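You operate a simulated robot arm through the tools that you are given. There is no shell and no other tool. Be economical: measure what you need, move in short steps, check, and stop when the job is done.

The job below is to be done with a simulated two-armed robot. You get a single attempt, and the scene is never put back.

Task
Torque both bearing bolts to the value on the card.
Fine: set the yellow wrench to it, run the bolts down by hand first, stop at the click, lay the wrench back.

It is judged by the outcome, as a careful person would: the job done as asked, and still so three seconds after it is handed in. It fails if anything else is knocked over, pushed out of place, dropped, spilled or broken.

Robot
Two 6-joint arms with two-finger parallel grippers on one trunk that stands fixed in place. Base frame: the origin is at the foot of the trunk, x ahead of it, y to its left, z up; the work surface is at about z = 85. Readings come in cm, degrees, newtons and seconds.
The left shoulder is at [-7.7, 17.7, 83.2], the right one opposite. With the tool pointing down near the work surface each hand reaches from about 10 to 72 cm from the base axis, measured 20 degrees to its own side. Payload 1.57 kg a hand.
The tool frame of a hand sits at the grasp point between the pads (the TCP): z along the fingers, y along the line on which they close. The tips reach 3 cm beyond it. The gripper opens to 8 cm. The fingers are 1.7 cm wide and 1.2 cm thick; the gripper's body (4 by 8.2 cm) begins 8 cm behind the TCP.
Orientation is that of the tool frame in the base frame, as a unit quaternion [x, y, z, w]. With the fingers straight down and closing along the base's y, the tool's x points along the base's -x, its y along +y and its z along -z.

Tools
- The arms move only by the tool step_arm. It takes "left_plan", "right_plan" or both (then of equal length, played together; a hand with none holds still); each is a list of rows, each a list of 7 numbers: the opening, from 0 (shut) to 1 (fully open), then the shift along the base's x, y, z in cm, then the turn, a rotation vector about the base's x, y, z in degrees. In form: [[hand, tx, ty, tz, wx, wy, wz], ...]. A call has 1 to 12 rows; each row is the pose to reach, as a shift and turn from the pose commanded when the call began. Each row takes 0.2 s and may step no farther than 5 cm and 8.6 degrees from the row before; otherwise, or with a gripper value out of range, the whole call is refused. Where a pose cannot be reached the arm comes as near as it can. A force on the tool above 80 N (or 10 N above the force at the start of the call, whichever is more), or a blocked arm, ends the call early, and 0.2 s more pass. Each finger travels about 7.2 cm/s and halts on what it meets, pressing with about 36 N; the grip force reading is that of the motor and also rises with nothing between the fingers. The clock runs only during rows and for 0.2 s after the last one: add rows that repeat a pose to give the fingers time. It gives the time, the measured TCP pose, the force on the tool (base axes), the opening and the grip force at its end, in the units of the frame above (readings bear some noise), with the torque about the TCP (base axes, N m) and any sound that the robot's microphone picked up.
- Cameras (640 x 400 px; columns grow to the right, rows downward): "scene" is now at [2.83, 3.01, 156.43]; the picture's right is [0.39, -0.92, 0.00], its down [-0.66, -0.28, -0.70] and it looks along [0.64, 0.28, -0.71] (base axes); focal length 329 px, centre (320, 200). "left" rides on the left gripper at [7.2, 0.7, -12.2] in its tool frame; the picture's right is [-0.09, 1.00, 0.00], its down [-0.84, -0.08, -0.54] and it looks along [-0.54, -0.05, 0.84] (tool axes); focal length 238 px, centre (320, 200). "right" rides on the right gripper at [7.2, -0.7, -12.2] in its tool frame; the picture's right is [0.09, 1.00, 0.00], its down [-0.84, 0.08, -0.54] and it looks along [-0.54, 0.05, 0.84] (tool axes); focal length 238 px, centre (320, 200). There is no depth. A picture from a camera that has moved, and an enlarged one, comes with that camera's place and axes in the base frame and with its lens. The place of the scene camera against the robot may be out by one fixed shift of up to 1.2 cm in any direction.
- get_image(camera): a new picture of that camera. It takes no simulated time.
- slide_trunk(by): slides the trunk up (or, below 0, down) by that many cm; the arms and the scene camera ride with it, the base frame stays. It gives what a move gives, with no picture.
- pan_tilt(pan, tilt): turns the head with the scene camera to pan (to the left, within 143 degrees either way) and tilt (down, from -29 to 69), counted from straight ahead of the robot. It gives what a move gives.
- inspect(camera, box): a new picture of the part [left, top, right, bottom] of that camera's present view, enlarged. It takes no simulated time.
- hand_in(): hands the job in; it is judged then, once.

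Work in short steps. Places have to be worked out from the pictures, the camera data and where the tool is seen: move nearer, look again, correct. Check each grasp and each placing, and mend what went wrong. You have 120 turns and 86 pictures in all, those below and enlarged ones among them. Open the grippers and draw the arms clear of the work before you hand the job in, unless the task says otherwise; then end with one line.

The tools are called after "Request:" as a command line: name --argument value ..., lists and objects as JSON in quotes. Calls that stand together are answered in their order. step_arm: Moves the arms, as the interface text tells. Its arguments: {"type":"object","properties":{"left_plan":{"type":"array"},"right_plan":{"type":"array"}},"required":[]} The other tools are called the same way: slide_trunk (by) slides the trunk up or down; pan_tilt (pan, tilt) turns the head that bears the scene camera; get_image (camera) takes a picture; inspect (camera, box) takes an enlarged picture of a part of a camera's view; hand_in () hands the job in.

At the start:

```text
clock: 0.0
left_position: [32.72, 40.6, 120.9]
left_orientation: [-0.001, 1.0, 0.002, 0.0]
left_wrist_force: [-0.3, -0.1, -0.6]
left_torque: [-0.01, 0.0, -0.02]
left_gripper_width: 8.01
left_grip_force: 0.1
right_position: [40.92, 5.7, 124.57]
right_orientation: [0.0, 1.0, 0.0, 0.0]
right_wrist_force: [-0.7, 0.3, -0.2]
right_torque: [-0.03, 0.01, 0.02]
right_gripper_width: 7.99
right_grip_force: 0.0
trunk travel left (down, up): [-27.5, 5.3]
head pan, tilt: [23.2, 45.6]
```

scene: 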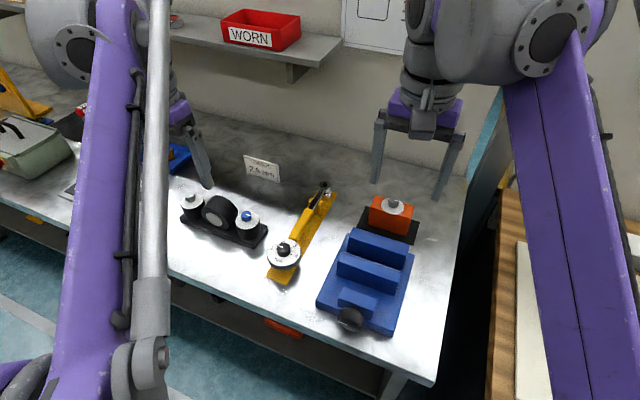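
right: 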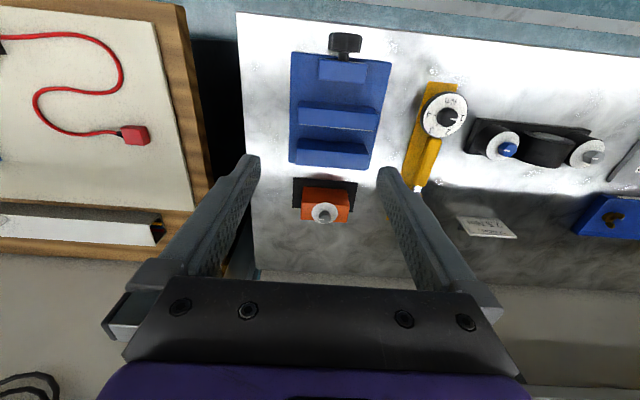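
left: 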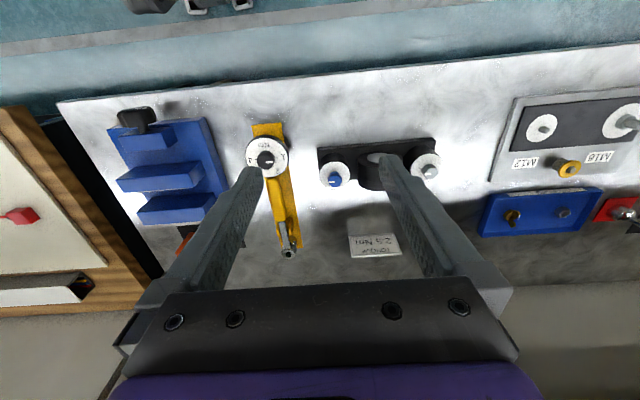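

The scene shows a bearing block with two bolts, a yellow wrench with a dial, and a card. I'll enlarge these first.

Request:
inspect --camera "scene" --box '[160, 140, 350, 300]'

Request:
inspect --camera "left" --box '[230, 110, 450, 270]'

Request:
inspect --camera "right" --box '[400, 70, 640, 250]'

```text
2.50 times, centred on (255, 220) of scene
camera zoom: at [2.83, 3.01, 156.43], right [0.39, -0.92, 0.0], down [-0.66, -0.28, -0.7], along [0.64, 0.28, -0.71], focal length 823 px, centre (482, 150)
```

zoom: 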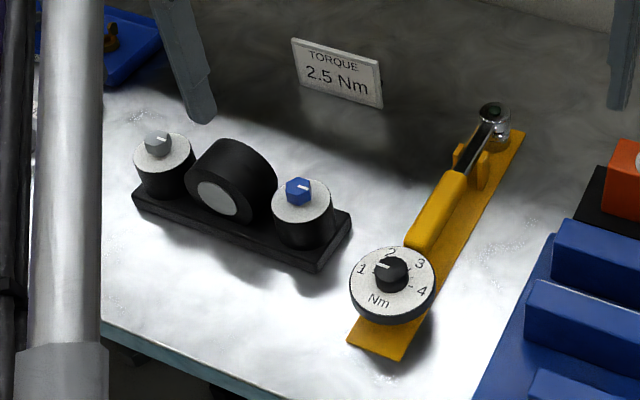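

```text
2.50 times, centred on (340, 190) of left
camera zoom: at [25.7, 41.2, 133.22], right [0.09, 1.0, 0.0], down [0.84, -0.08, 0.54], along [0.54, -0.05, -0.84], focal length 596 px, centre (270, 225)
```

zoom: 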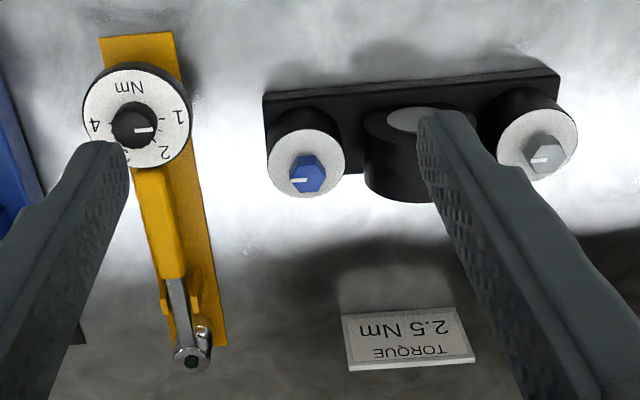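

```text
2.22 times, centred on (520, 160) of right
camera zoom: at [33.69, 5.0, 136.62], right [-0.09, 1.0, 0.0], down [0.84, 0.08, 0.54], along [0.54, 0.05, -0.84], focal length 530 px, centre (-124, 289)
```

zoom: 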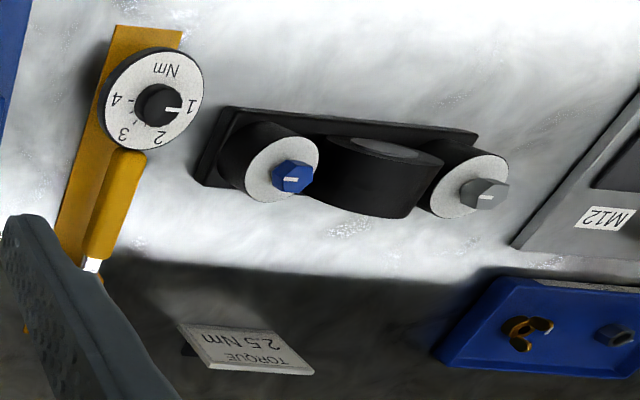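

The card reads 2.5 Nm. By triangulation I get the blue bolt at about (48.5, 46, 90), the grey bolt at (48, 61.5, 90.5), the wrench dial at (42.6, 29.2, 92) and the socket at (68, 30, 91). I'll bring the left hand lower to see the bolts more closely.

Request:
step_arm --left_plan '[[1, 0.3, 4, -2.8, 0, 0, 0], [1, 0.6, 8, -5.5, 0, 0, 0], [1, 1, 12, -8, 0, 0, 0], [1, 1, 12, -11, 0, 0, 0]]'

Request:
get_image --camera "left"

Request:
inspect --camera "left" --box '[240, 150, 400, 250]'

Request:
inspect --camera "scene" --box '[240, 170, 360, 300]'

```text
clock: 1.0
left_position: [33.8, 52.42, 109.93]
left_orientation: [0.0, 1.0, 0.002, -0.001]
left_wrist_force: [-1.1, 0.8, 0.6]
left_torque: [-0.02, 0.0, 0.03]
left_gripper_width: 7.99
left_grip_force: 0.0
right_position: [40.88, 5.6, 124.52]
right_orientation: [0.0, 1.0, 0.0, 0.0]
right_wrist_force: [0.4, -0.5, -0.9]
right_torque: [0.0, 0.01, -0.03]
right_gripper_width: 8.01
right_grip_force: 0.1
trunk travel left (down, up): [-27.5, 5.3]
head pan, tilt: [23.2, 45.6]
```

```text
79 pictures are left
camera left: at [26.67, 53.07, 122.14], right [0.09, 1.0, 0.0], down [0.84, -0.08, 0.54], along [0.54, -0.05, -0.84], focal length 238 px, centre (320, 200)
```

left: 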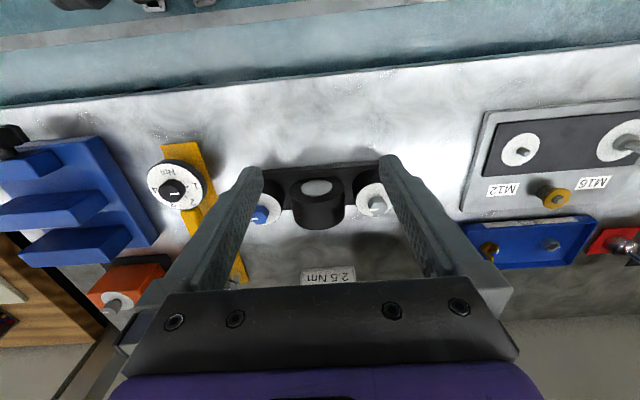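

```text
4.00 times, centred on (320, 200) of left
camera zoom: at [26.67, 53.07, 122.14], right [0.09, 1.0, 0.0], down [0.84, -0.08, 0.54], along [0.54, -0.05, -0.84], focal length 953 px, centre (320, 200)
```

zoom: 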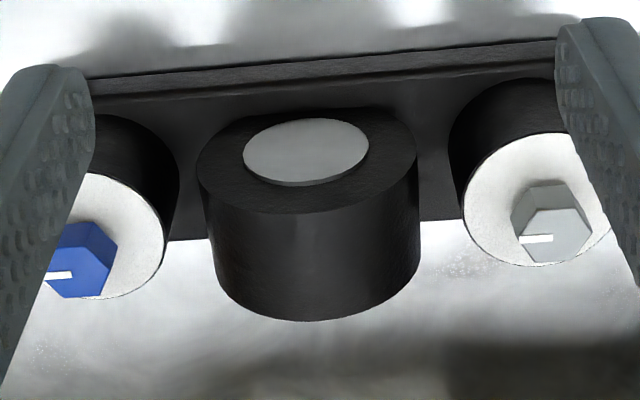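

```text
3.08 times, centred on (300, 235) of scene
camera zoom: at [2.81, 2.93, 156.43], right [0.39, -0.92, 0.0], down [-0.66, -0.28, -0.7], along [0.64, 0.28, -0.71], focal length 1013 px, centre (382, 92)
```

zoom: 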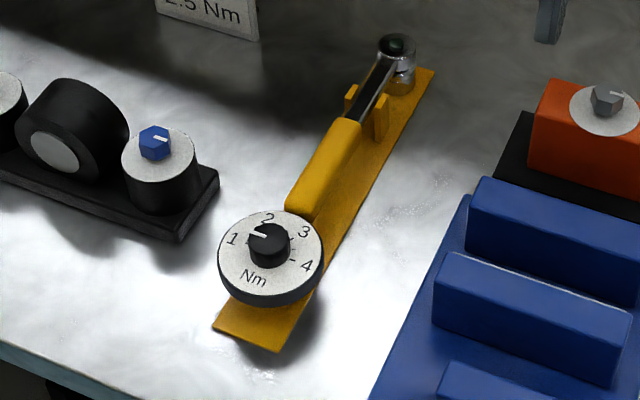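

With consistent zoom data I get the blue bolt at about (47.1, 42.0, 93), the grey bolt at (47.3, 59.9, 93) and the dial knob at (42.5, 29.4, 91.7). Next I'll move over the dial and read it from close by.

Request:
step_arm --left_plan '[[1, 0.4, -4, 0, 0, 0, 0], [1, 0.8, -8, -1, 0, 0, 0], [1, 1.2, -12, -2, 0, 0, 0], [1, 1.6, -16, -3, 0, 0, 0], [1, 2, -20, -4, 0, 0, 0], [1, 2.2, -23, -4, 0, 0, 0]]'

Request:
get_image --camera "left"

Request:
inspect --camera "left" --box '[260, 190, 380, 270]'

```text
clock: 2.4
left_position: [35.88, 29.72, 105.94]
left_orientation: [-0.001, 1.0, 0.001, 0.001]
left_wrist_force: [0.2, -1.1, 0.4]
left_torque: [0.0, -0.03, 0.0]
left_gripper_width: 7.98
left_grip_force: 0.0
right_position: [40.95, 5.45, 124.63]
right_orientation: [0.0, 1.0, -0.001, 0.0]
right_wrist_force: [0.0, -0.2, 0.0]
right_torque: [-0.01, 0.02, 0.01]
right_gripper_width: 8.0
right_grip_force: 0.1
trunk travel left (down, up): [-27.5, 5.3]
head pan, tilt: [23.2, 45.6]
```

```text
76 pictures are left
camera left: at [28.84, 30.4, 118.21], right [0.09, 1.0, 0.0], down [0.84, -0.08, 0.54], along [0.54, -0.05, -0.84], focal length 238 px, centre (320, 200)
```

left: 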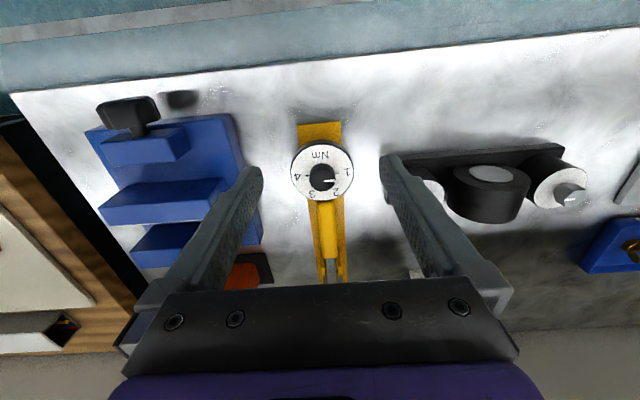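

```text
5.00 times, centred on (320, 230) of left
camera zoom: at [28.84, 30.4, 118.21], right [0.09, 1.0, 0.0], down [0.84, -0.08, 0.54], along [0.54, -0.05, -0.84], focal length 1192 px, centre (320, 50)
```

zoom: 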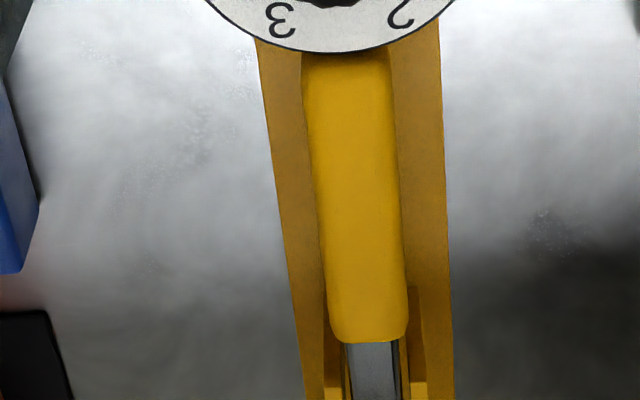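

The dial sits in the upper part of the view; I'll zoom in on it.

Request:
inspect --camera "left" --box '[280, 130, 364, 210]'

```text
5.00 times, centred on (322, 170) of left
camera zoom: at [28.84, 30.4, 118.21], right [0.09, 1.0, 0.0], down [0.84, -0.08, 0.54], along [0.54, -0.05, -0.84], focal length 1192 px, centre (310, 350)
```

zoom: 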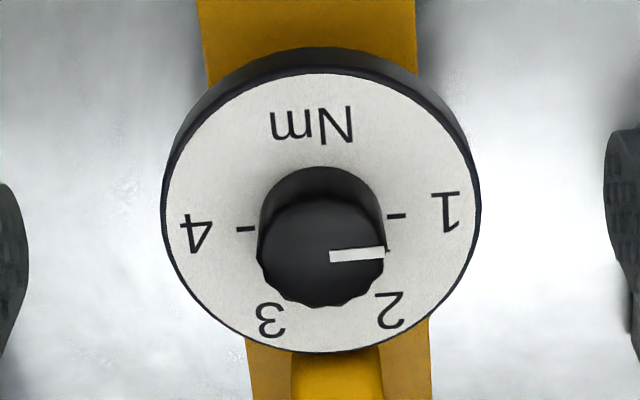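

The dial has 60° per Nm, clockwise from above: 1 lies towards +y, 2.5 towards +x along the handle, and the pointer is now at about 1.1. The knob is 3.2 cm across, with its centre at (42.6, 29.4) and its top at about z 92.4. I'll pre-turn the hand +42° above it.

Request:
step_arm --left_plan '[[1, 2, 0, -1.5, 0, 0, 8.4], [1, 4, -0.2, -3, 0, 0, 16.8], [1, 6, -0.3, -5, 0, 0, 25.2], [1, 6.7, -0.3, -7, 0, 0, 33.6], [1, 6.7, -0.3, -8, 0, 0, 42], [1, 6.7, -0.3, -8, 0, 0, 42]]'

Request:
get_image --camera "left"

Request:
inspect --camera "scene" --box '[220, 160, 360, 300]'

```text
clock: 3.8
left_position: [42.6, 29.44, 97.88]
left_orientation: [-0.359, 0.933, 0.002, -0.001]
left_wrist_force: [0.2, -1.1, 0.0]
left_torque: [0.0, 0.0, 0.0]
left_gripper_width: 7.95
left_grip_force: 0.0
right_position: [41.0, 5.64, 124.48]
right_orientation: [-0.001, 1.0, 0.0, 0.0]
right_wrist_force: [0.0, 0.2, -0.1]
right_torque: [-0.01, 0.01, 0.01]
right_gripper_width: 8.01
right_grip_force: 0.1
trunk travel left (down, up): [-27.5, 5.3]
head pan, tilt: [23.2, 45.6]
```

```text
73 pictures are left
camera left: at [37.03, 25.01, 110.2], right [-0.6, 0.8, 0.0], down [0.67, 0.5, 0.54], along [0.43, 0.33, -0.84], focal length 238 px, centre (320, 200)
```

left: 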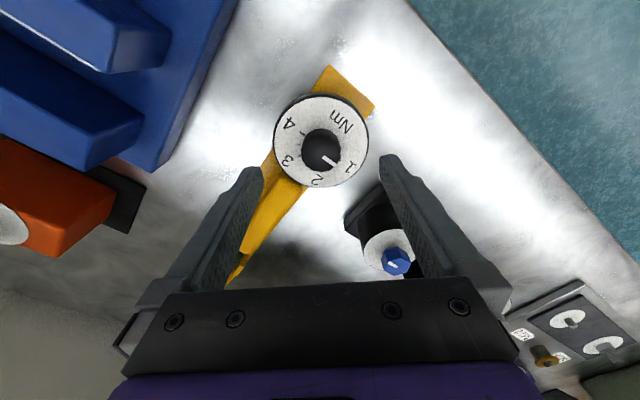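

```text
2.86 times, centred on (290, 230) of scene
camera zoom: at [2.84, 3.01, 156.43], right [0.39, -0.92, 0.0], down [-0.66, -0.28, -0.7], along [0.64, 0.28, -0.71], focal length 940 px, centre (406, 114)
```

zoom: 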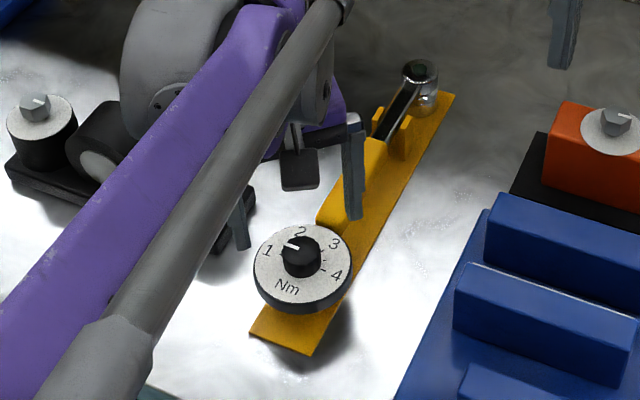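

Projections agree with the knob at (42.6, 29.4). I'll lower to TCP z 94.4, which puts the tips about 0.6 above the dial face, and close on the knob.

Request:
step_arm --left_plan '[[1, 0, 0, -1.8, 0, 0, 0], [1, 0, 0, -3.4, 0, 0, 0], [0.65, 0, 0, -3.4, 0, 0, 0], [0.45, 0, 0, -3.4, 0, 0, 0]]'

Request:
inspect --camera "left" --box '[240, 80, 400, 200]'

Request:
inspect --camera "scene" --box '[250, 200, 330, 270]'

```text
clock: 4.8
left_position: [42.76, 29.43, 94.53]
left_orientation: [-0.358, 0.934, 0.002, -0.001]
left_wrist_force: [1.0, -0.7, -1.0]
left_torque: [-0.05, 0.04, -0.01]
left_gripper_width: 3.61
left_grip_force: 0.1
right_position: [41.1, 5.65, 124.49]
right_orientation: [-0.001, 1.0, -0.001, 0.0]
right_wrist_force: [0.9, 0.5, -0.2]
right_torque: [0.05, -0.01, -0.02]
right_gripper_width: 8.03
right_grip_force: 0.1
trunk travel left (down, up): [-27.5, 5.3]
head pan, tilt: [23.2, 45.6]
```

```text
3.33 times, centred on (320, 140) of left
camera zoom: at [37.05, 25.02, 106.81], right [-0.6, 0.8, 0.0], down [0.67, 0.5, 0.54], along [0.43, 0.33, -0.84], focal length 794 px, centre (320, 400)
```

zoom: 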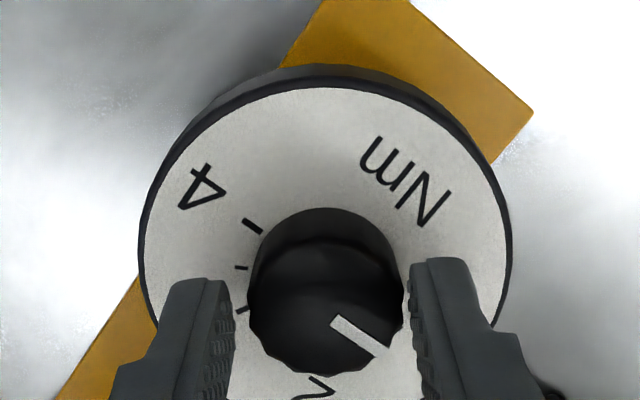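

```text
5.71 times, centred on (290, 235) of scene
camera zoom: at [2.84, 3.01, 156.43], right [0.39, -0.92, 0.0], down [-0.66, -0.28, -0.7], along [0.64, 0.28, -0.71], focal length 1881 px, centre (491, 0)
```

zoom: 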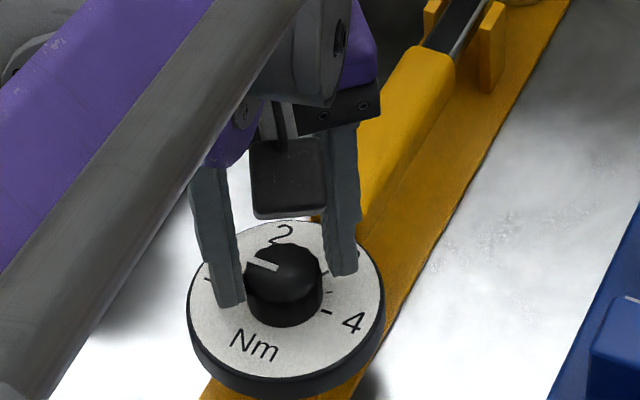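

The knob lies on the tool axis between the pads. I'll close on it.

Request:
step_arm --left_plan '[[0.38, 0, 0, 0, 0, 0, 0], [0.3, 0, 0, 0, 0, 0, 0], [0.3, 0, 0, 0, 0, 0, 0]]'

```text
clock: 5.6
left_position: [42.7, 29.32, 94.6]
left_orientation: [-0.358, 0.934, 0.002, -0.001]
left_wrist_force: [-1.8, 1.2, 1.2]
left_torque: [0.13, -0.07, 0.03]
left_gripper_width: 3.13
left_grip_force: 36.2
right_position: [41.03, 5.71, 124.44]
right_orientation: [0.0, 1.0, 0.001, 0.0]
right_wrist_force: [-0.6, -0.5, 0.8]
right_torque: [-0.02, 0.01, 0.02]
right_gripper_width: 7.98
right_grip_force: 0.0
trunk travel left (down, up): [-27.5, 5.3]
head pan, tilt: [23.2, 45.6]
```

The pads hold the knob (3.13 cm wide, 36 N). I'll turn it clockwise by about 42° first and then check for slip and whether the base moves.

Request:
step_arm --left_plan '[[0.3, 0, 0, 0, 0, 0, -8.4], [0.3, 0, 0, 0, 0, 0, -16.8], [0.3, 0, 0, 0, 0, 0, -25.2], [0.3, 0, 0, 0, 0, 0, -33.6], [0.3, 0, 0, 0, 0, 0, -42], [0.3, 0, 0, 0, 0, 0, -42]]'

Request:
inspect --camera "left" --box '[240, 80, 400, 200]'

```text
clock: 7.0
left_position: [42.67, 29.35, 94.49]
left_orientation: [0.001, 1.0, 0.002, 0.0]
left_wrist_force: [0.8, 7.3, 12.4]
left_torque: [0.29, 0.26, -0.01]
left_gripper_width: 3.1
left_grip_force: 35.9
right_position: [40.94, 5.76, 124.5]
right_orientation: [0.0, 1.0, 0.0, 0.0]
right_wrist_force: [-0.2, 0.0, -0.9]
right_torque: [-0.01, 0.02, -0.02]
right_gripper_width: 8.02
right_grip_force: 0.0
trunk travel left (down, up): [-27.5, 5.3]
head pan, tilt: [23.2, 45.6]
```

```text
3.33 times, centred on (320, 140) of left
camera zoom: at [35.56, 29.98, 106.82], right [0.09, 1.0, 0.0], down [0.84, -0.08, 0.54], along [0.54, -0.05, -0.84], focal length 794 px, centre (320, 400)
```

zoom: 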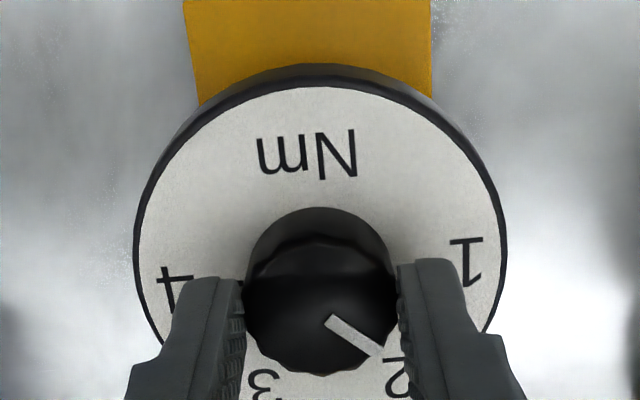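

The knob turns with the grip and nothing slips. The pointer started about 5° past 1, so about 43° remain.

Request:
step_arm --left_plan '[[0.3, 0, 0, 0, 0, 0, -8.4], [0.3, 0, 0, 0, 0, 0, -16.8], [0.3, 0, 0, 0, 0, 0, -25.2], [0.3, 0, 0, 0, 0, 0, -33.6], [0.3, 0, 0, 0, 0, 0, -42], [0.3, 0, 0, 0, 0, 0, -43], [0.3, 0, 0, 0, 0, 0, -43]]'

Request:
inspect --camera "left" --box '[240, 80, 400, 200]'

```text
clock: 8.6
left_position: [42.67, 29.24, 94.63]
left_orientation: [0.368, 0.93, 0.001, 0.002]
left_wrist_force: [1.0, -0.9, 8.9]
left_torque: [-0.08, -0.09, 0.02]
left_gripper_width: 3.11
left_grip_force: 36.6
right_position: [41.04, 5.61, 124.62]
right_orientation: [0.0, 1.0, -0.001, 0.0]
right_wrist_force: [-0.3, -0.1, 0.7]
right_torque: [0.01, 0.0, 0.03]
right_gripper_width: 7.99
right_grip_force: 0.0
trunk travel left (down, up): [-27.5, 5.3]
head pan, tilt: [23.2, 45.6]
```

```text
3.33 times, centred on (320, 140) of left
camera zoom: at [37.93, 34.63, 106.82], right [0.75, 0.67, 0.0], down [0.56, -0.63, 0.54], along [0.36, -0.4, -0.84], focal length 794 px, centre (320, 400)
```

zoom: 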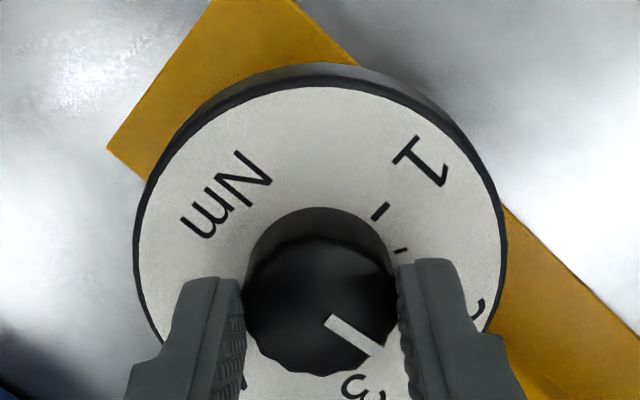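

The turn is made. I'll release, rise, turn back and look.

Request:
step_arm --left_plan '[[0.6, 0, 0, 0, 0, 0, 0], [0.9, 0, 0, 0, 0, 0, 0], [1, 0, 0, 3, 0, 0, 8.4], [1, -1.4, 0, 7, 0, 0, 16.8], [1, -3, 0.2, 9, 0, 0, 25.2], [1, -5, 0.2, 11, 0, 0, 33.6], [1, -6.7, 0.3, 11.4, 0, 0, 42], [1, -6.7, 0.3, 11.4, 0, 0, 43]]'

Request:
inspect --camera "left" --box '[280, 130, 364, 210]'

Request:
inspect --camera "scene" --box '[240, 170, 360, 300]'

```text
clock: 10.4
left_position: [36.01, 29.53, 105.88]
left_orientation: [-0.002, 1.0, 0.002, 0.0]
left_wrist_force: [-0.3, 0.8, 0.6]
left_torque: [0.01, 0.0, -0.02]
left_gripper_width: 8.01
left_grip_force: 0.1
right_position: [41.03, 5.68, 124.54]
right_orientation: [0.0, 1.0, 0.0, 0.0]
right_wrist_force: [-0.4, -0.2, -0.8]
right_torque: [0.01, 0.0, 0.0]
right_gripper_width: 8.0
right_grip_force: 0.0
trunk travel left (down, up): [-27.5, 5.3]
head pan, tilt: [23.2, 45.6]
```

```text
5.00 times, centred on (322, 170) of left
camera zoom: at [28.92, 30.12, 118.12], right [0.09, 1.0, 0.0], down [0.84, -0.08, 0.54], along [0.54, -0.05, -0.84], focal length 1192 px, centre (310, 350)
```

zoom: 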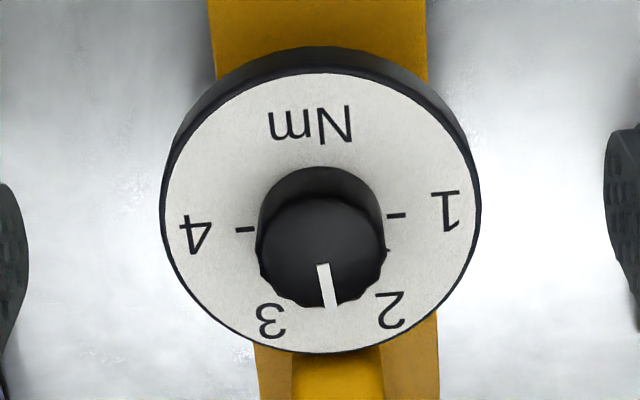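

```text
3.08 times, centred on (300, 235) of scene
camera zoom: at [2.87, 3.01, 156.43], right [0.39, -0.92, 0.0], down [-0.66, -0.28, -0.7], along [0.64, 0.28, -0.72], focal length 1013 px, centre (382, 92)
```

zoom: 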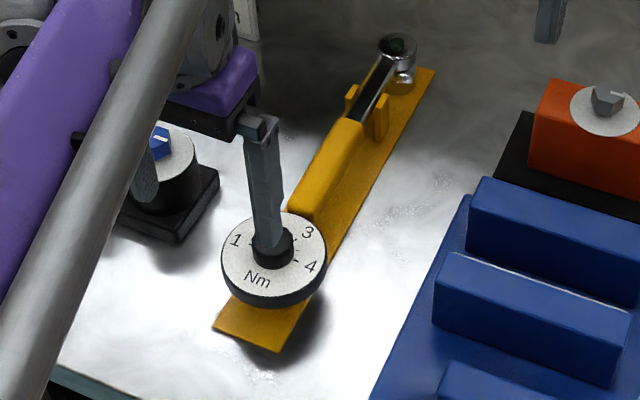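

The pointer sits about 4–5° short of 2.5, because the start was exactly 1.0. I'll regrip and turn 4.7° more.

Request:
step_arm --left_plan '[[1, 3, -0.1, -2, 0, 0, 0], [1, 6.7, -0.2, -5, 0, 0, 0], [1, 6.7, -0.2, -8, 0, 0, 0], [1, 6.7, -0.2, -11.4, 0, 0, 0], [0.6, 6.7, -0.2, -11.4, 0, 0, 0], [0.4, 6.7, -0.2, -11.4, 0, 0, 0], [0.3, 6.7, -0.2, -11.4, 0, 0, 0], [0.3, 6.7, -0.2, -11.4, 0, 0, -2.4], [0.3, 6.7, -0.2, -11.4, 0, 0, -4.7], [0.3, 6.7, -0.2, -11.4, 0, 0, -4.7]]'

Request:
step_arm --left_plan '[[0.6, 0, 0, 0, 0, 0, 0], [0.9, 0, 0, 0, 0, 0, 0], [1, 0, 0, 4, 0, 0, 2], [1, -3, 0, 8, 0, 0, 4.7], [1, -6.7, 0.2, 11.4, 0, 0, 4.7], [1, -6.7, 0.2, 11.4, 0, 0, 4.7]]'

Request:
inspect --camera "left" --box '[280, 130, 364, 210]'

```text
clock: 12.6
left_position: [42.59, 29.35, 94.6]
left_orientation: [0.041, 0.999, 0.002, 0.0]
left_wrist_force: [-3.1, -0.6, 2.3]
left_torque: [0.03, 0.35, 0.0]
left_gripper_width: 3.14
left_grip_force: 36.2
right_position: [40.91, 5.65, 124.53]
right_orientation: [0.001, 1.0, 0.001, 0.0]
right_wrist_force: [1.0, 0.1, 0.2]
right_torque: [0.01, -0.02, 0.0]
right_gripper_width: 7.99
right_grip_force: 0.1
trunk travel left (down, up): [-27.5, 5.3]
head pan, tilt: [23.2, 45.6]
```

```text
refused: row 5 steps farther than a row can; nothing moved
```

```text
5.00 times, centred on (322, 170) of left
camera zoom: at [35.54, 30.56, 106.91], right [0.17, 0.98, 0.0], down [0.83, -0.15, 0.54], along [0.53, -0.09, -0.84], focal length 1192 px, centre (310, 350)
```

zoom: 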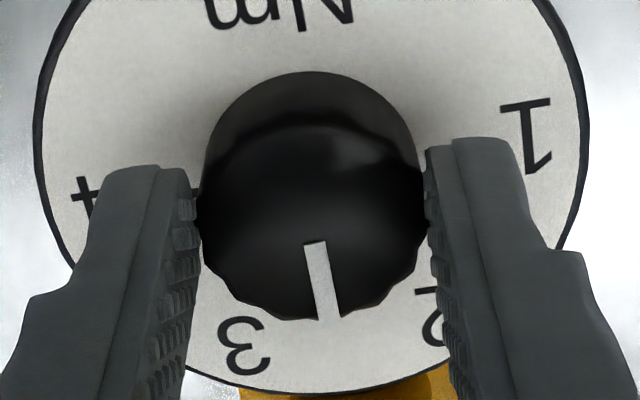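

The last row stepped too far, so the retreat was refused. I'll retreat in smaller steps and view the dial.

Request:
step_arm --left_plan '[[0.6, 0, 0, 0, 0, 0, 0], [0.9, 0, 0, 0, 0, 0, 0], [1, 0, 0, 4, 0, 0, 2], [1, -2, 0, 8, 0, 0, 4.7], [1, -5, 0.2, 10.5, 0, 0, 4.7], [1, -6.7, 0.2, 11.4, 0, 0, 4.7], [1, -6.7, 0.2, 11.4, 0, 0, 4.7]]'

Request:
inspect --camera "left" --box '[280, 130, 364, 210]'

```text
clock: 14.2
left_position: [35.87, 29.64, 105.89]
left_orientation: [-0.001, 1.0, 0.002, 0.0]
left_wrist_force: [-0.7, 0.0, 0.8]
left_torque: [0.02, -0.01, 0.02]
left_gripper_width: 7.99
left_grip_force: 0.0
right_position: [40.99, 5.73, 124.46]
right_orientation: [0.0, 1.0, 0.0, 0.0]
right_wrist_force: [-0.1, 0.3, 0.2]
right_torque: [0.0, 0.01, 0.01]
right_gripper_width: 8.03
right_grip_force: 0.1
trunk travel left (down, up): [-27.5, 5.3]
head pan, tilt: [23.2, 45.6]
```

```text
5.00 times, centred on (322, 170) of left
camera zoom: at [28.8, 30.35, 118.24], right [0.09, 1.0, 0.0], down [0.84, -0.08, 0.54], along [0.54, -0.05, -0.84], focal length 1192 px, centre (310, 350)
```

zoom: 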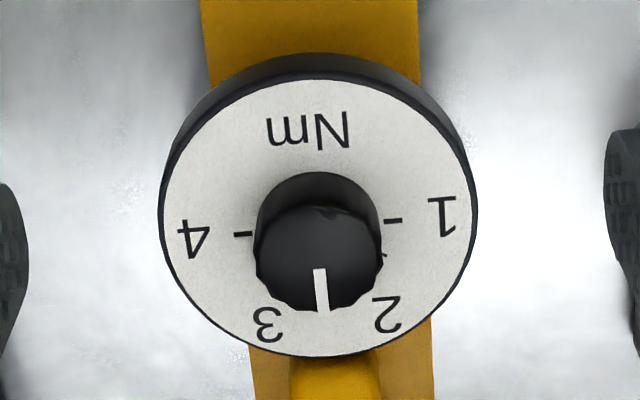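

The dial now reads 2.5 Nm. Next is the blue bolt; I'll go near it and look.

Request:
step_arm --left_plan '[[1, 1.5, 4, 0.5, 0, 0, 0], [1, 3, 8, 1, 0, 0, 0], [1, 5, 12.3, 1, 0, 0, 0], [1, 5, 12.3, 1, 0, 0, 0]]'

Request:
inspect --camera "left" --box '[280, 130, 364, 210]'

Request:
get_image --camera "left"

```text
clock: 15.2
left_position: [40.83, 42.06, 107.12]
left_orientation: [0.0, 1.0, 0.002, 0.001]
left_wrist_force: [-0.2, 0.5, -0.3]
left_torque: [0.03, -0.03, -0.01]
left_gripper_width: 8.01
left_grip_force: 0.1
right_position: [40.93, 5.53, 124.54]
right_orientation: [0.0, 1.0, 0.001, 0.002]
right_wrist_force: [0.1, 0.5, -0.2]
right_torque: [0.02, -0.03, -0.01]
right_gripper_width: 7.99
right_grip_force: 0.0
trunk travel left (down, up): [-27.5, 5.3]
head pan, tilt: [23.2, 45.6]
```

```text
5.00 times, centred on (322, 170) of left
camera zoom: at [33.74, 42.71, 119.38], right [0.09, 1.0, 0.0], down [0.84, -0.08, 0.54], along [0.54, -0.05, -0.84], focal length 1192 px, centre (310, 350)
```

zoom: 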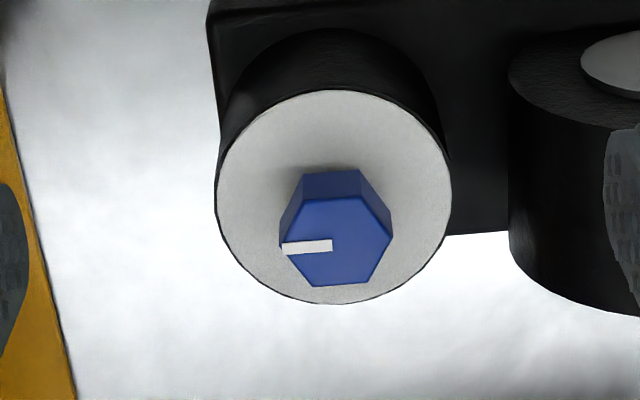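

```text
62 pictures are left
camera left: at [33.74, 42.71, 119.38], right [0.09, 1.0, 0.0], down [0.84, -0.08, 0.54], along [0.54, -0.05, -0.84], focal length 238 px, centre (320, 200)
```

left: 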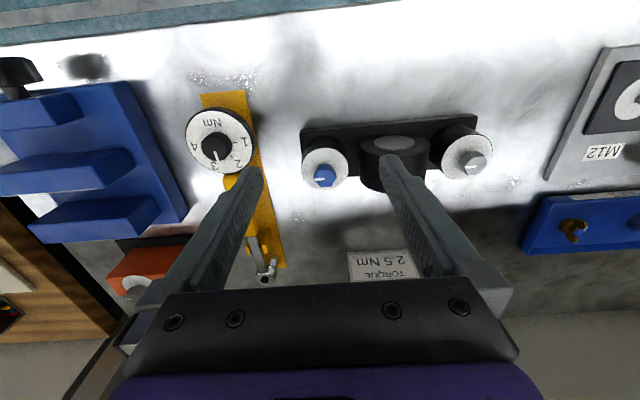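

The hex has vertices along ±y, so flats face ±x and ±30° from y. The head top is at z ≈ 93.3 and the washer at 90.8, so the bolt looks about 1 cm unscrewed. The dial end is well clear. I'll pre-turn to +90° above the bolt with a narrow opening.

Request:
step_arm --left_plan '[[1, 0, 0, 0, 0, 0, 8.2], [0.8, 0, 0, 0, 0, 0, 16.4], [0.6, 1, 0, -1, 0, 0, 24.6], [0.5, 2, 0, -2, 0, 0, 32.8], [0.5, 3, 0, -3, 0, 0, 41], [0.5, 4, 0, -4, 0, 0, 49.2], [0.5, 5, 0, -5, 0, 0, 57.4], [0.5, 6, 0, -6, 0, 0, 65.6], [0.5, 6.5, 0, -7, 0, 0, 73.8], [0.5, 6.5, 0, -8, 0, 0, 82], [0.5, 6.5, 0, -8.5, 0, 0, 90], [0.5, 6.5, 0, -8.5, 0, 0, 90]]'

Request:
get_image --camera "left"

Request:
inspect --camera "scene" --box '[170, 170, 290, 260]'

```text
clock: 17.8
left_position: [47.57, 41.86, 98.41]
left_orientation: [0.708, -0.707, -0.001, 0.001]
left_wrist_force: [-0.4, -0.2, -0.2]
left_torque: [0.0, 0.01, -0.03]
left_gripper_width: 3.98
left_grip_force: 0.1
right_position: [40.93, 5.71, 124.51]
right_orientation: [0.0, 1.0, 0.0, 0.0]
right_wrist_force: [-0.2, -0.5, 0.1]
right_torque: [0.02, 0.02, 0.02]
right_gripper_width: 8.0
right_grip_force: 0.2
trunk travel left (down, up): [-27.5, 5.3]
head pan, tilt: [23.2, 45.6]
```

```text
61 pictures are left
camera left: at [47.04, 34.69, 110.68], right [-1.0, 0.09, 0.0], down [0.08, 0.84, 0.54], along [0.05, 0.54, -0.84], focal length 238 px, centre (320, 200)
```

left: 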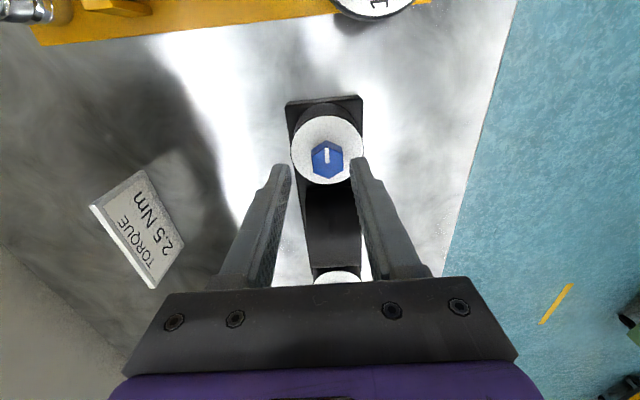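

```text
4.44 times, centred on (230, 215) of scene
camera zoom: at [2.83, 3.0, 156.43], right [0.39, -0.92, 0.0], down [-0.66, -0.28, -0.7], along [0.64, 0.28, -0.71], focal length 1463 px, centre (720, 133)
```

zoom: 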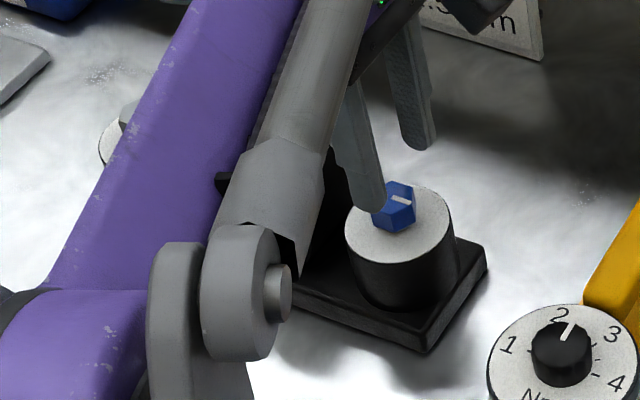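

The +90° yaw is reachable. From this view the bolt is at (47.1, 42.2), with the head spanning about z 91.8–93.3. I'll shift, lower to z 95.0 and close on the flats.

Request:
step_arm --left_plan '[[0.5, -0.4, 0.3, -1, 0, 0, 0], [0.5, -0.4, 0.3, -3.4, 0, 0, 0], [0.4, -0.4, 0.3, -3.4, 0, 0, 0], [0.3, -0.4, 0.3, -3.4, 0, 0, 0], [0.2, -0.4, 0.3, -3.4, 0, 0, 0], [0.2, -0.4, 0.3, -3.4, 0, 0, 0]]'

Request:
inspect --camera "left" --box '[260, 90, 400, 190]'

Request:
inspect --camera "scene" --box '[210, 180, 290, 250]'

```text
clock: 19.2
left_position: [47.08, 42.23, 95.1]
left_orientation: [0.708, -0.706, -0.001, 0.002]
left_wrist_force: [-10.2, -1.6, -3.4]
left_torque: [-0.12, 0.24, 0.02]
left_gripper_width: 2.35
left_grip_force: 35.6
right_position: [40.93, 5.65, 124.58]
right_orientation: [-0.001, 1.0, 0.0, 0.001]
right_wrist_force: [0.2, -0.1, -0.6]
right_torque: [-0.03, 0.0, 0.01]
right_gripper_width: 8.01
right_grip_force: 0.0
trunk travel left (down, up): [-27.5, 5.3]
head pan, tilt: [23.2, 45.6]
```

```text
4.00 times, centred on (330, 140) of left
camera zoom: at [46.47, 35.07, 107.35], right [-1.0, 0.09, 0.0], down [0.08, 0.84, 0.54], along [0.05, 0.54, -0.84], focal length 953 px, centre (280, 440)
```

zoom: 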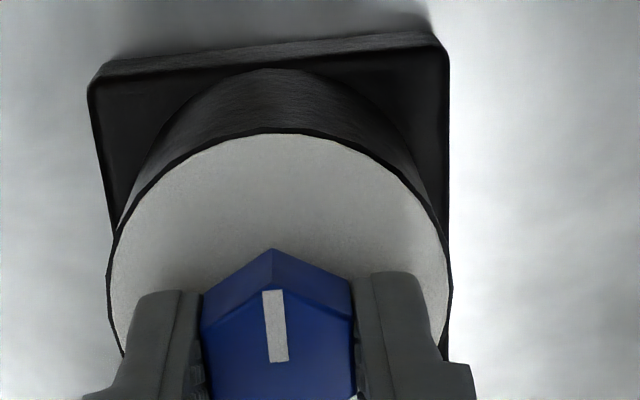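

```text
5.71 times, centred on (250, 215) of scene
camera zoom: at [2.72, 3.01, 156.43], right [0.39, -0.92, 0.0], down [-0.66, -0.28, -0.7], along [0.64, 0.28, -0.71], focal length 1881 px, centre (720, 114)
```

zoom: 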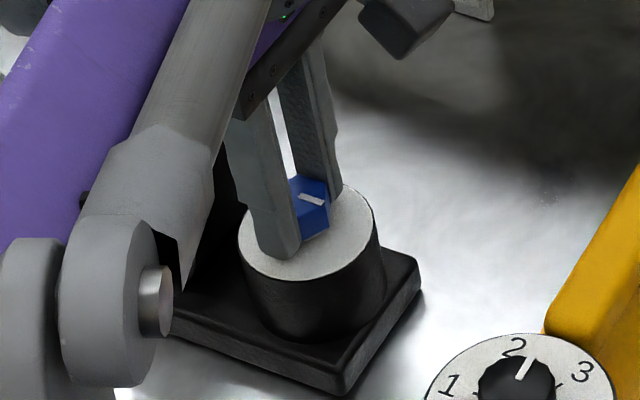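

The flats are gripped at 2.35 cm. I'll turn clockwise 60° and watch torque and vertical force.

Request:
step_arm --left_plan '[[0.2, 0, 0, 0, 0, 0, -8], [0.2, 0, 0, 0, 0, 0, -16], [0.2, 0, 0, 0, 0, 0, -24], [0.2, 0, 0, 0, 0, 0, -32], [0.2, 0, 0, 0, 0, 0, -40], [0.2, 0, 0, 0, 0, 0, -48], [0.2, 0, 0, 0, 0, 0, -56], [0.2, 0, 0, 0, 0, 0, -60], [0.2, 0, 0, 0, 0, 0, -60]]'

Request:
inspect --camera "left" --box '[260, 90, 400, 190]'

```text
clock: 21.2
left_position: [47.08, 42.26, 94.94]
left_orientation: [-0.258, 0.966, 0.0, 0.0]
left_wrist_force: [-17.9, -3.5, -29.1]
left_torque: [-0.16, 0.36, 0.06]
left_gripper_width: 2.36
left_grip_force: 35.7
right_position: [41.0, 5.82, 124.59]
right_orientation: [0.0, 1.0, -0.001, 0.0]
right_wrist_force: [-0.1, 0.1, -0.2]
right_torque: [-0.03, -0.03, -0.01]
right_gripper_width: 8.01
right_grip_force: 0.2
trunk travel left (down, up): [-27.5, 5.3]
head pan, tilt: [23.2, 45.6]
```

```text
4.00 times, centred on (330, 140) of left
camera zoom: at [40.62, 39.21, 107.27], right [-0.42, 0.91, 0.0], down [0.76, 0.35, 0.54], along [0.49, 0.23, -0.84], focal length 953 px, centre (280, 440)
```

zoom: 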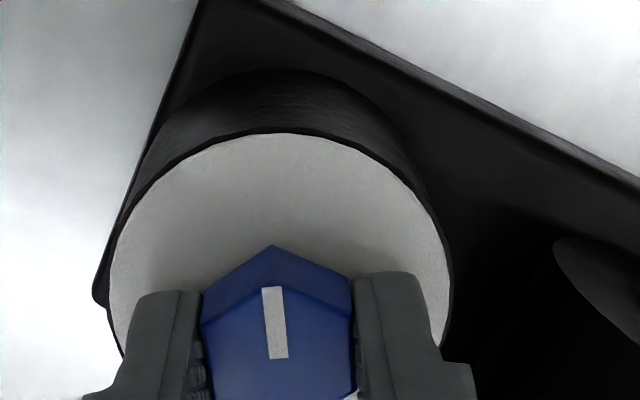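

The bolt turns freely and pulls the tool down (−29 N, about 0.16 cm per 60°). I'll continue 60° with the hand following downward and a small x correction.

Request:
step_arm --left_plan '[[0.2, -0.08, 0, -0.16, 0, 0, 0], [0.2, -0.08, 0, -0.18, 0, 0, -8], [0.2, -0.08, 0, -0.2, 0, 0, -16], [0.2, -0.08, 0, -0.22, 0, 0, -24], [0.2, -0.08, 0, -0.24, 0, 0, -32], [0.2, -0.08, 0, -0.26, 0, 0, -40], [0.2, -0.08, 0, -0.28, 0, 0, -48], [0.2, -0.08, 0, -0.3, 0, 0, -56], [0.2, -0.08, 0, -0.32, 0, 0, -60], [0.2, -0.08, 0, -0.32, 0, 0, -60]]'

```text
clock: 23.4
left_position: [47.0, 42.16, 94.8]
left_orientation: [0.26, 0.966, 0.002, 0.002]
left_wrist_force: [5.9, 2.0, 16.5]
left_torque: [-0.98, -0.33, 0.18]
left_gripper_width: 2.36
left_grip_force: 35.6
right_position: [40.88, 5.67, 124.64]
right_orientation: [0.0, 1.0, 0.0, 0.0]
right_wrist_force: [-0.1, 0.0, 0.4]
right_torque: [0.03, -0.03, 0.0]
right_gripper_width: 7.99
right_grip_force: 0.1
trunk travel left (down, up): [-27.5, 5.3]
head pan, tilt: [23.2, 45.6]
```

The vertical force flipped to +16 N and the torque about x rose to −1 Nm, so I'll look before going on.

Request:
inspect --camera "left" --box '[230, 90, 410, 210]'

Request:
inspect --camera "scene" --box '[170, 150, 310, 250]'

```text
3.33 times, centred on (320, 150) of left
camera zoom: at [41.23, 46.29, 107.05], right [0.58, 0.82, 0.0], down [0.68, -0.49, 0.54], along [0.44, -0.31, -0.84], focal length 794 px, centre (320, 367)
```

zoom: 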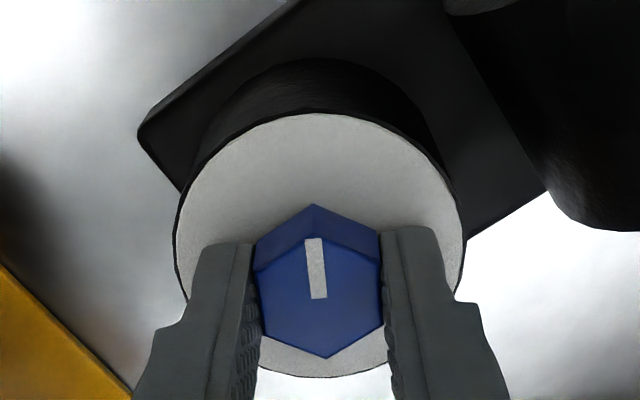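

```text
4.00 times, centred on (240, 200) of scene
camera zoom: at [2.78, 2.95, 156.44], right [0.39, -0.92, 0.0], down [-0.66, -0.28, -0.7], along [0.64, 0.28, -0.71], focal length 1317 px, centre (640, 200)
```

zoom: 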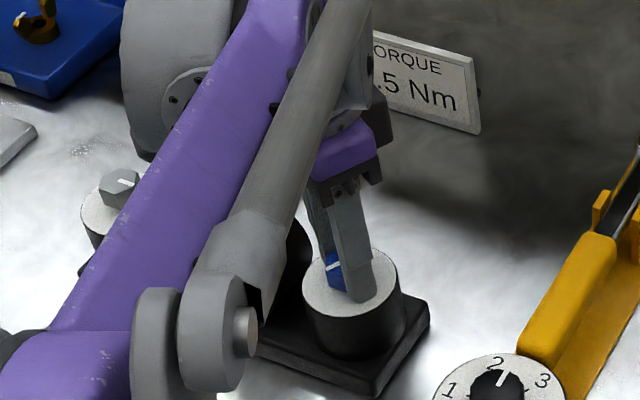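

It's gripping normally and the mark turned with the hand. I'll release to relax the load, rise, and read.

Request:
step_arm --left_plan '[[0.35, 0, 0, 0, 0, 0, 0], [0.5, 0, 0, 0, 0, 0, 0], [0.5, 0, 0, 2, 0, 0, 0], [0.5, 0, 0, 4, 0, 0, 0]]'

Request:
inspect --camera "left" --box '[230, 90, 410, 210]'

```text
clock: 24.4
left_position: [47.13, 42.12, 98.69]
left_orientation: [0.259, 0.966, 0.0, 0.0]
left_wrist_force: [0.1, -0.2, -0.8]
left_torque: [0.01, -0.01, -0.01]
left_gripper_width: 4.02
left_grip_force: 0.0
right_position: [40.97, 5.65, 124.45]
right_orientation: [0.0, 1.0, 0.0, 0.0]
right_wrist_force: [0.1, 0.1, 0.4]
right_torque: [0.0, 0.0, 0.02]
right_gripper_width: 8.02
right_grip_force: 0.0
trunk travel left (down, up): [-27.5, 5.3]
head pan, tilt: [23.2, 45.6]
```

```text
3.33 times, centred on (320, 150) of left
camera zoom: at [41.24, 46.25, 110.93], right [0.58, 0.82, 0.0], down [0.69, -0.49, 0.54], along [0.44, -0.31, -0.84], focal length 794 px, centre (320, 367)
```

zoom: 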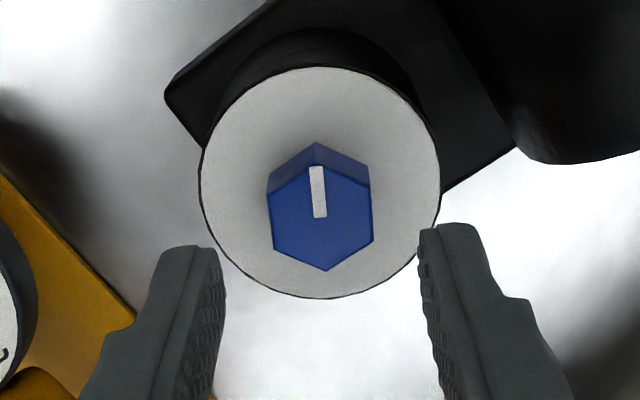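

With the load relaxed, all is clear. The head sits about 2.3 above the washer, versus 2.6 before. I'll wind back to +90°, regrip about 0.3 lower, and turn again.

Request:
step_arm --left_plan '[[0.5, 0, 0, 0, 0, 0, 8.5], [0.5, 0, 0, 0, 0, 0, 17], [0.5, 0, 0, 0, 0, 0, 25.5], [0.5, 0, 0, 0, 0, 0, 34], [0.5, 0, 0, 0, 0, 0, 42.5], [0.5, 0, 0, 0, 0, 0, 51], [0.5, 0, 0, 0, 0, 0, 59.5], [0.5, 0, 0, 0, 0, 0, 68], [0.5, 0, 0, 0, 0, 0, 76.5], [0.5, 0, 0, 0, 0, 0, 85], [0.5, 0, 0, 0, 0, 0, 93.5], [0.5, 0, 0, 0, 0, 0, 102]]'

Request:
step_arm --left_plan '[[0.5, 0, 0, -1, 0, 0, 8.5], [0.5, 0, 0, -2, 0, 0, 17], [0.5, 0, 0, -3, 0, 0, 18], [0.5, 0, 0, -3.95, 0, 0, 18], [0.4, 0, 0, -3.95, 0, 0, 18], [0.3, 0, 0, -3.95, 0, 0, 18], [0.2, 0, 0, -3.95, 0, 0, 18], [0.2, 0, 0, -3.95, 0, 0, 18]]'

Request:
step_arm --left_plan '[[0.2, 0, 0, -0.02, 0, 0, -8.5], [0.2, 0, 0, -0.04, 0, 0, -17], [0.2, 0, 0, -0.06, 0, 0, -25.5], [0.2, 0, 0, -0.08, 0, 0, -34], [0.2, 0, 0, -0.1, 0, 0, -42.5], [0.2, 0, 0, -0.12, 0, 0, -51], [0.2, 0, 0, -0.14, 0, 0, -59.5], [0.2, 0, 0, -0.16, 0, 0, -68], [0.2, 0, 0, -0.18, 0, 0, -76.5], [0.2, 0, 0, -0.2, 0, 0, -85], [0.2, 0, 0, -0.22, 0, 0, -90]]'

```text
clock: 27.0
left_position: [47.14, 42.17, 98.69]
left_orientation: [-0.589, 0.808, 0.001, -0.002]
left_wrist_force: [-0.4, 0.1, -0.2]
left_torque: [0.0, 0.0, -0.03]
left_gripper_width: 4.01
left_grip_force: 0.1
right_position: [40.94, 5.64, 124.44]
right_orientation: [0.0, 1.0, 0.0, 0.0]
right_wrist_force: [0.1, -0.4, 0.7]
right_torque: [0.03, 0.01, -0.04]
right_gripper_width: 8.02
right_grip_force: 0.1
trunk travel left (down, up): [-27.5, 5.3]
head pan, tilt: [23.2, 45.6]
```

```text
clock: 28.8
left_position: [46.97, 42.13, 94.79]
left_orientation: [-0.706, 0.708, 0.001, -0.001]
left_wrist_force: [-4.5, -1.6, -1.0]
left_torque: [-0.02, 0.08, 0.01]
left_gripper_width: 2.35
left_grip_force: 35.8
right_position: [40.97, 5.68, 124.33]
right_orientation: [0.0, 1.0, 0.0, 0.0]
right_wrist_force: [-0.3, -0.4, 0.4]
right_torque: [-0.02, 0.01, -0.02]
right_gripper_width: 8.0
right_grip_force: 0.1
trunk travel left (down, up): [-27.5, 5.3]
head pan, tilt: [23.2, 45.6]
```

```text
clock: 31.2
left_position: [47.05, 42.13, 94.71]
left_orientation: [0.0, 1.0, 0.004, 0.002]
left_wrist_force: [19.0, 21.1, 62.1]
left_torque: [-0.24, -0.34, 0.87]
left_gripper_width: 2.6
left_grip_force: 37.5
right_position: [40.82, 5.61, 124.55]
right_orientation: [0.0, 1.0, -0.001, 0.001]
right_wrist_force: [0.1, 0.6, -0.1]
right_torque: [-0.03, 0.01, 0.01]
right_gripper_width: 7.99
right_grip_force: 0.1
trunk travel left (down, up): [-27.5, 5.3]
head pan, tilt: [23.2, 45.6]
```

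The torque rose to 0.87 Nm with the pads riding up on the hex (2.6 cm), so the bolt has probably seated. I'll release and look.

Request:
step_arm --left_plan '[[0.35, 0, 0, 0.2, 0, 0, 0], [0.5, 0, 0, 0.4, 0, 0, 0], [0.5, 0, 0, 2, 0, 0, 0], [0.5, 0, 0, 4.2, 0, 0, 0]]'

Request:
inspect --camera "left" --box '[230, 90, 410, 210]'

Request:
inspect --camera "scene" --box '[170, 150, 310, 250]'

```text
clock: 32.2
left_position: [47.02, 42.14, 98.75]
left_orientation: [0.0, 1.0, 0.002, 0.001]
left_wrist_force: [0.4, 0.6, 0.0]
left_torque: [0.0, 0.01, -0.03]
left_gripper_width: 4.02
left_grip_force: 0.0
right_position: [40.99, 5.68, 124.51]
right_orientation: [0.0, 1.0, 0.0, 0.0]
right_wrist_force: [-0.1, 0.0, -0.2]
right_torque: [-0.01, -0.01, -0.02]
right_gripper_width: 8.01
right_grip_force: 0.1
trunk travel left (down, up): [-27.5, 5.3]
head pan, tilt: [23.2, 45.6]
```

```text
3.33 times, centred on (320, 150) of left
camera zoom: at [39.94, 42.71, 111.09], right [0.09, 1.0, 0.0], down [0.84, -0.08, 0.54], along [0.54, -0.05, -0.84], focal length 794 px, centre (320, 367)
```

zoom: 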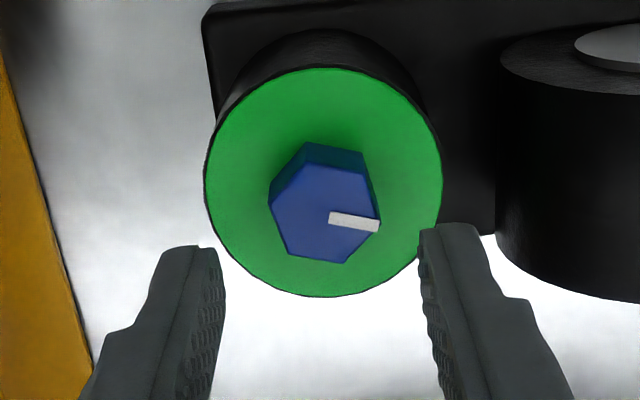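

```text
4.00 times, centred on (240, 200) of scene
camera zoom: at [2.82, 3.0, 156.42], right [0.39, -0.92, 0.0], down [-0.66, -0.28, -0.7], along [0.64, 0.28, -0.71], focal length 1317 px, centre (640, 200)
```

zoom: 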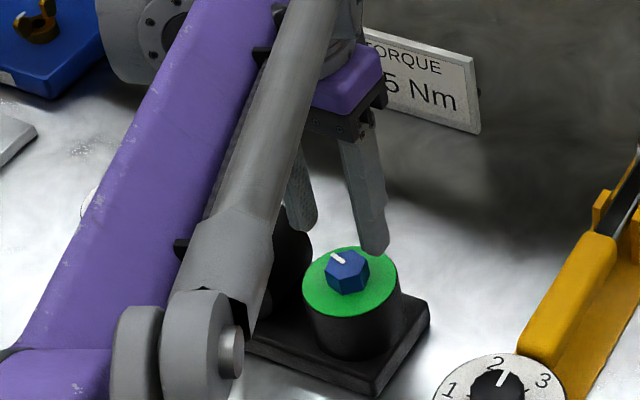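

The washer turned green, so the blue bolt is seated. Its mark now points about 16° from +y towards +x. Now I'll go to the grey bolt and look.

Request:
step_arm --left_plan '[[0.5, -2, 0, 4, 0, 0, 0], [0.5, -4, 2, 7, 0, 0, 0], [0.5, -6, 6, 8, 0, 0, 0], [0.5, -6.3, 10.5, 8, 0, 0, 0], [0.5, -6.3, 15, 8, 0, 0, 0], [0.5, -6.3, 17.8, 8, 0, 0, 0], [0.5, -6.3, 17.8, 8, 0, 0, 0]]'

Request:
inspect --camera "left" --box '[280, 130, 364, 210]'

```text
clock: 33.8
left_position: [40.83, 59.87, 106.83]
left_orientation: [0.0, 1.0, 0.001, 0.001]
left_wrist_force: [-0.3, -0.4, -0.2]
left_torque: [0.02, 0.01, 0.04]
left_gripper_width: 4.0
left_grip_force: 0.0
right_position: [40.92, 5.69, 124.53]
right_orientation: [0.001, 1.0, 0.0, 0.001]
right_wrist_force: [-0.2, -0.1, -0.4]
right_torque: [0.0, 0.03, -0.01]
right_gripper_width: 8.01
right_grip_force: 0.0
trunk travel left (down, up): [-27.5, 5.3]
head pan, tilt: [23.2, 45.6]
```

```text
5.00 times, centred on (322, 170) of left
camera zoom: at [33.73, 60.52, 119.05], right [0.09, 1.0, 0.0], down [0.84, -0.08, 0.54], along [0.54, -0.05, -0.84], focal length 1192 px, centre (310, 350)
```

zoom: 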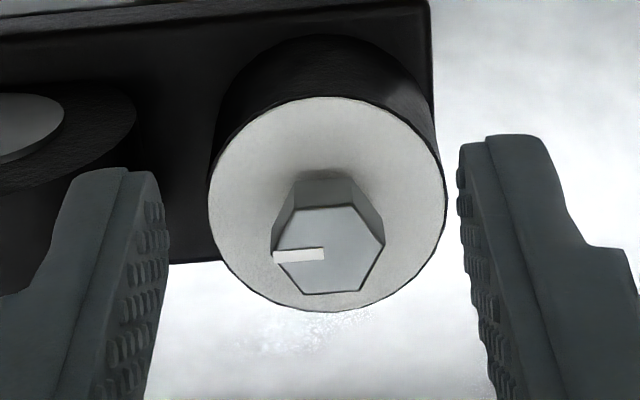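

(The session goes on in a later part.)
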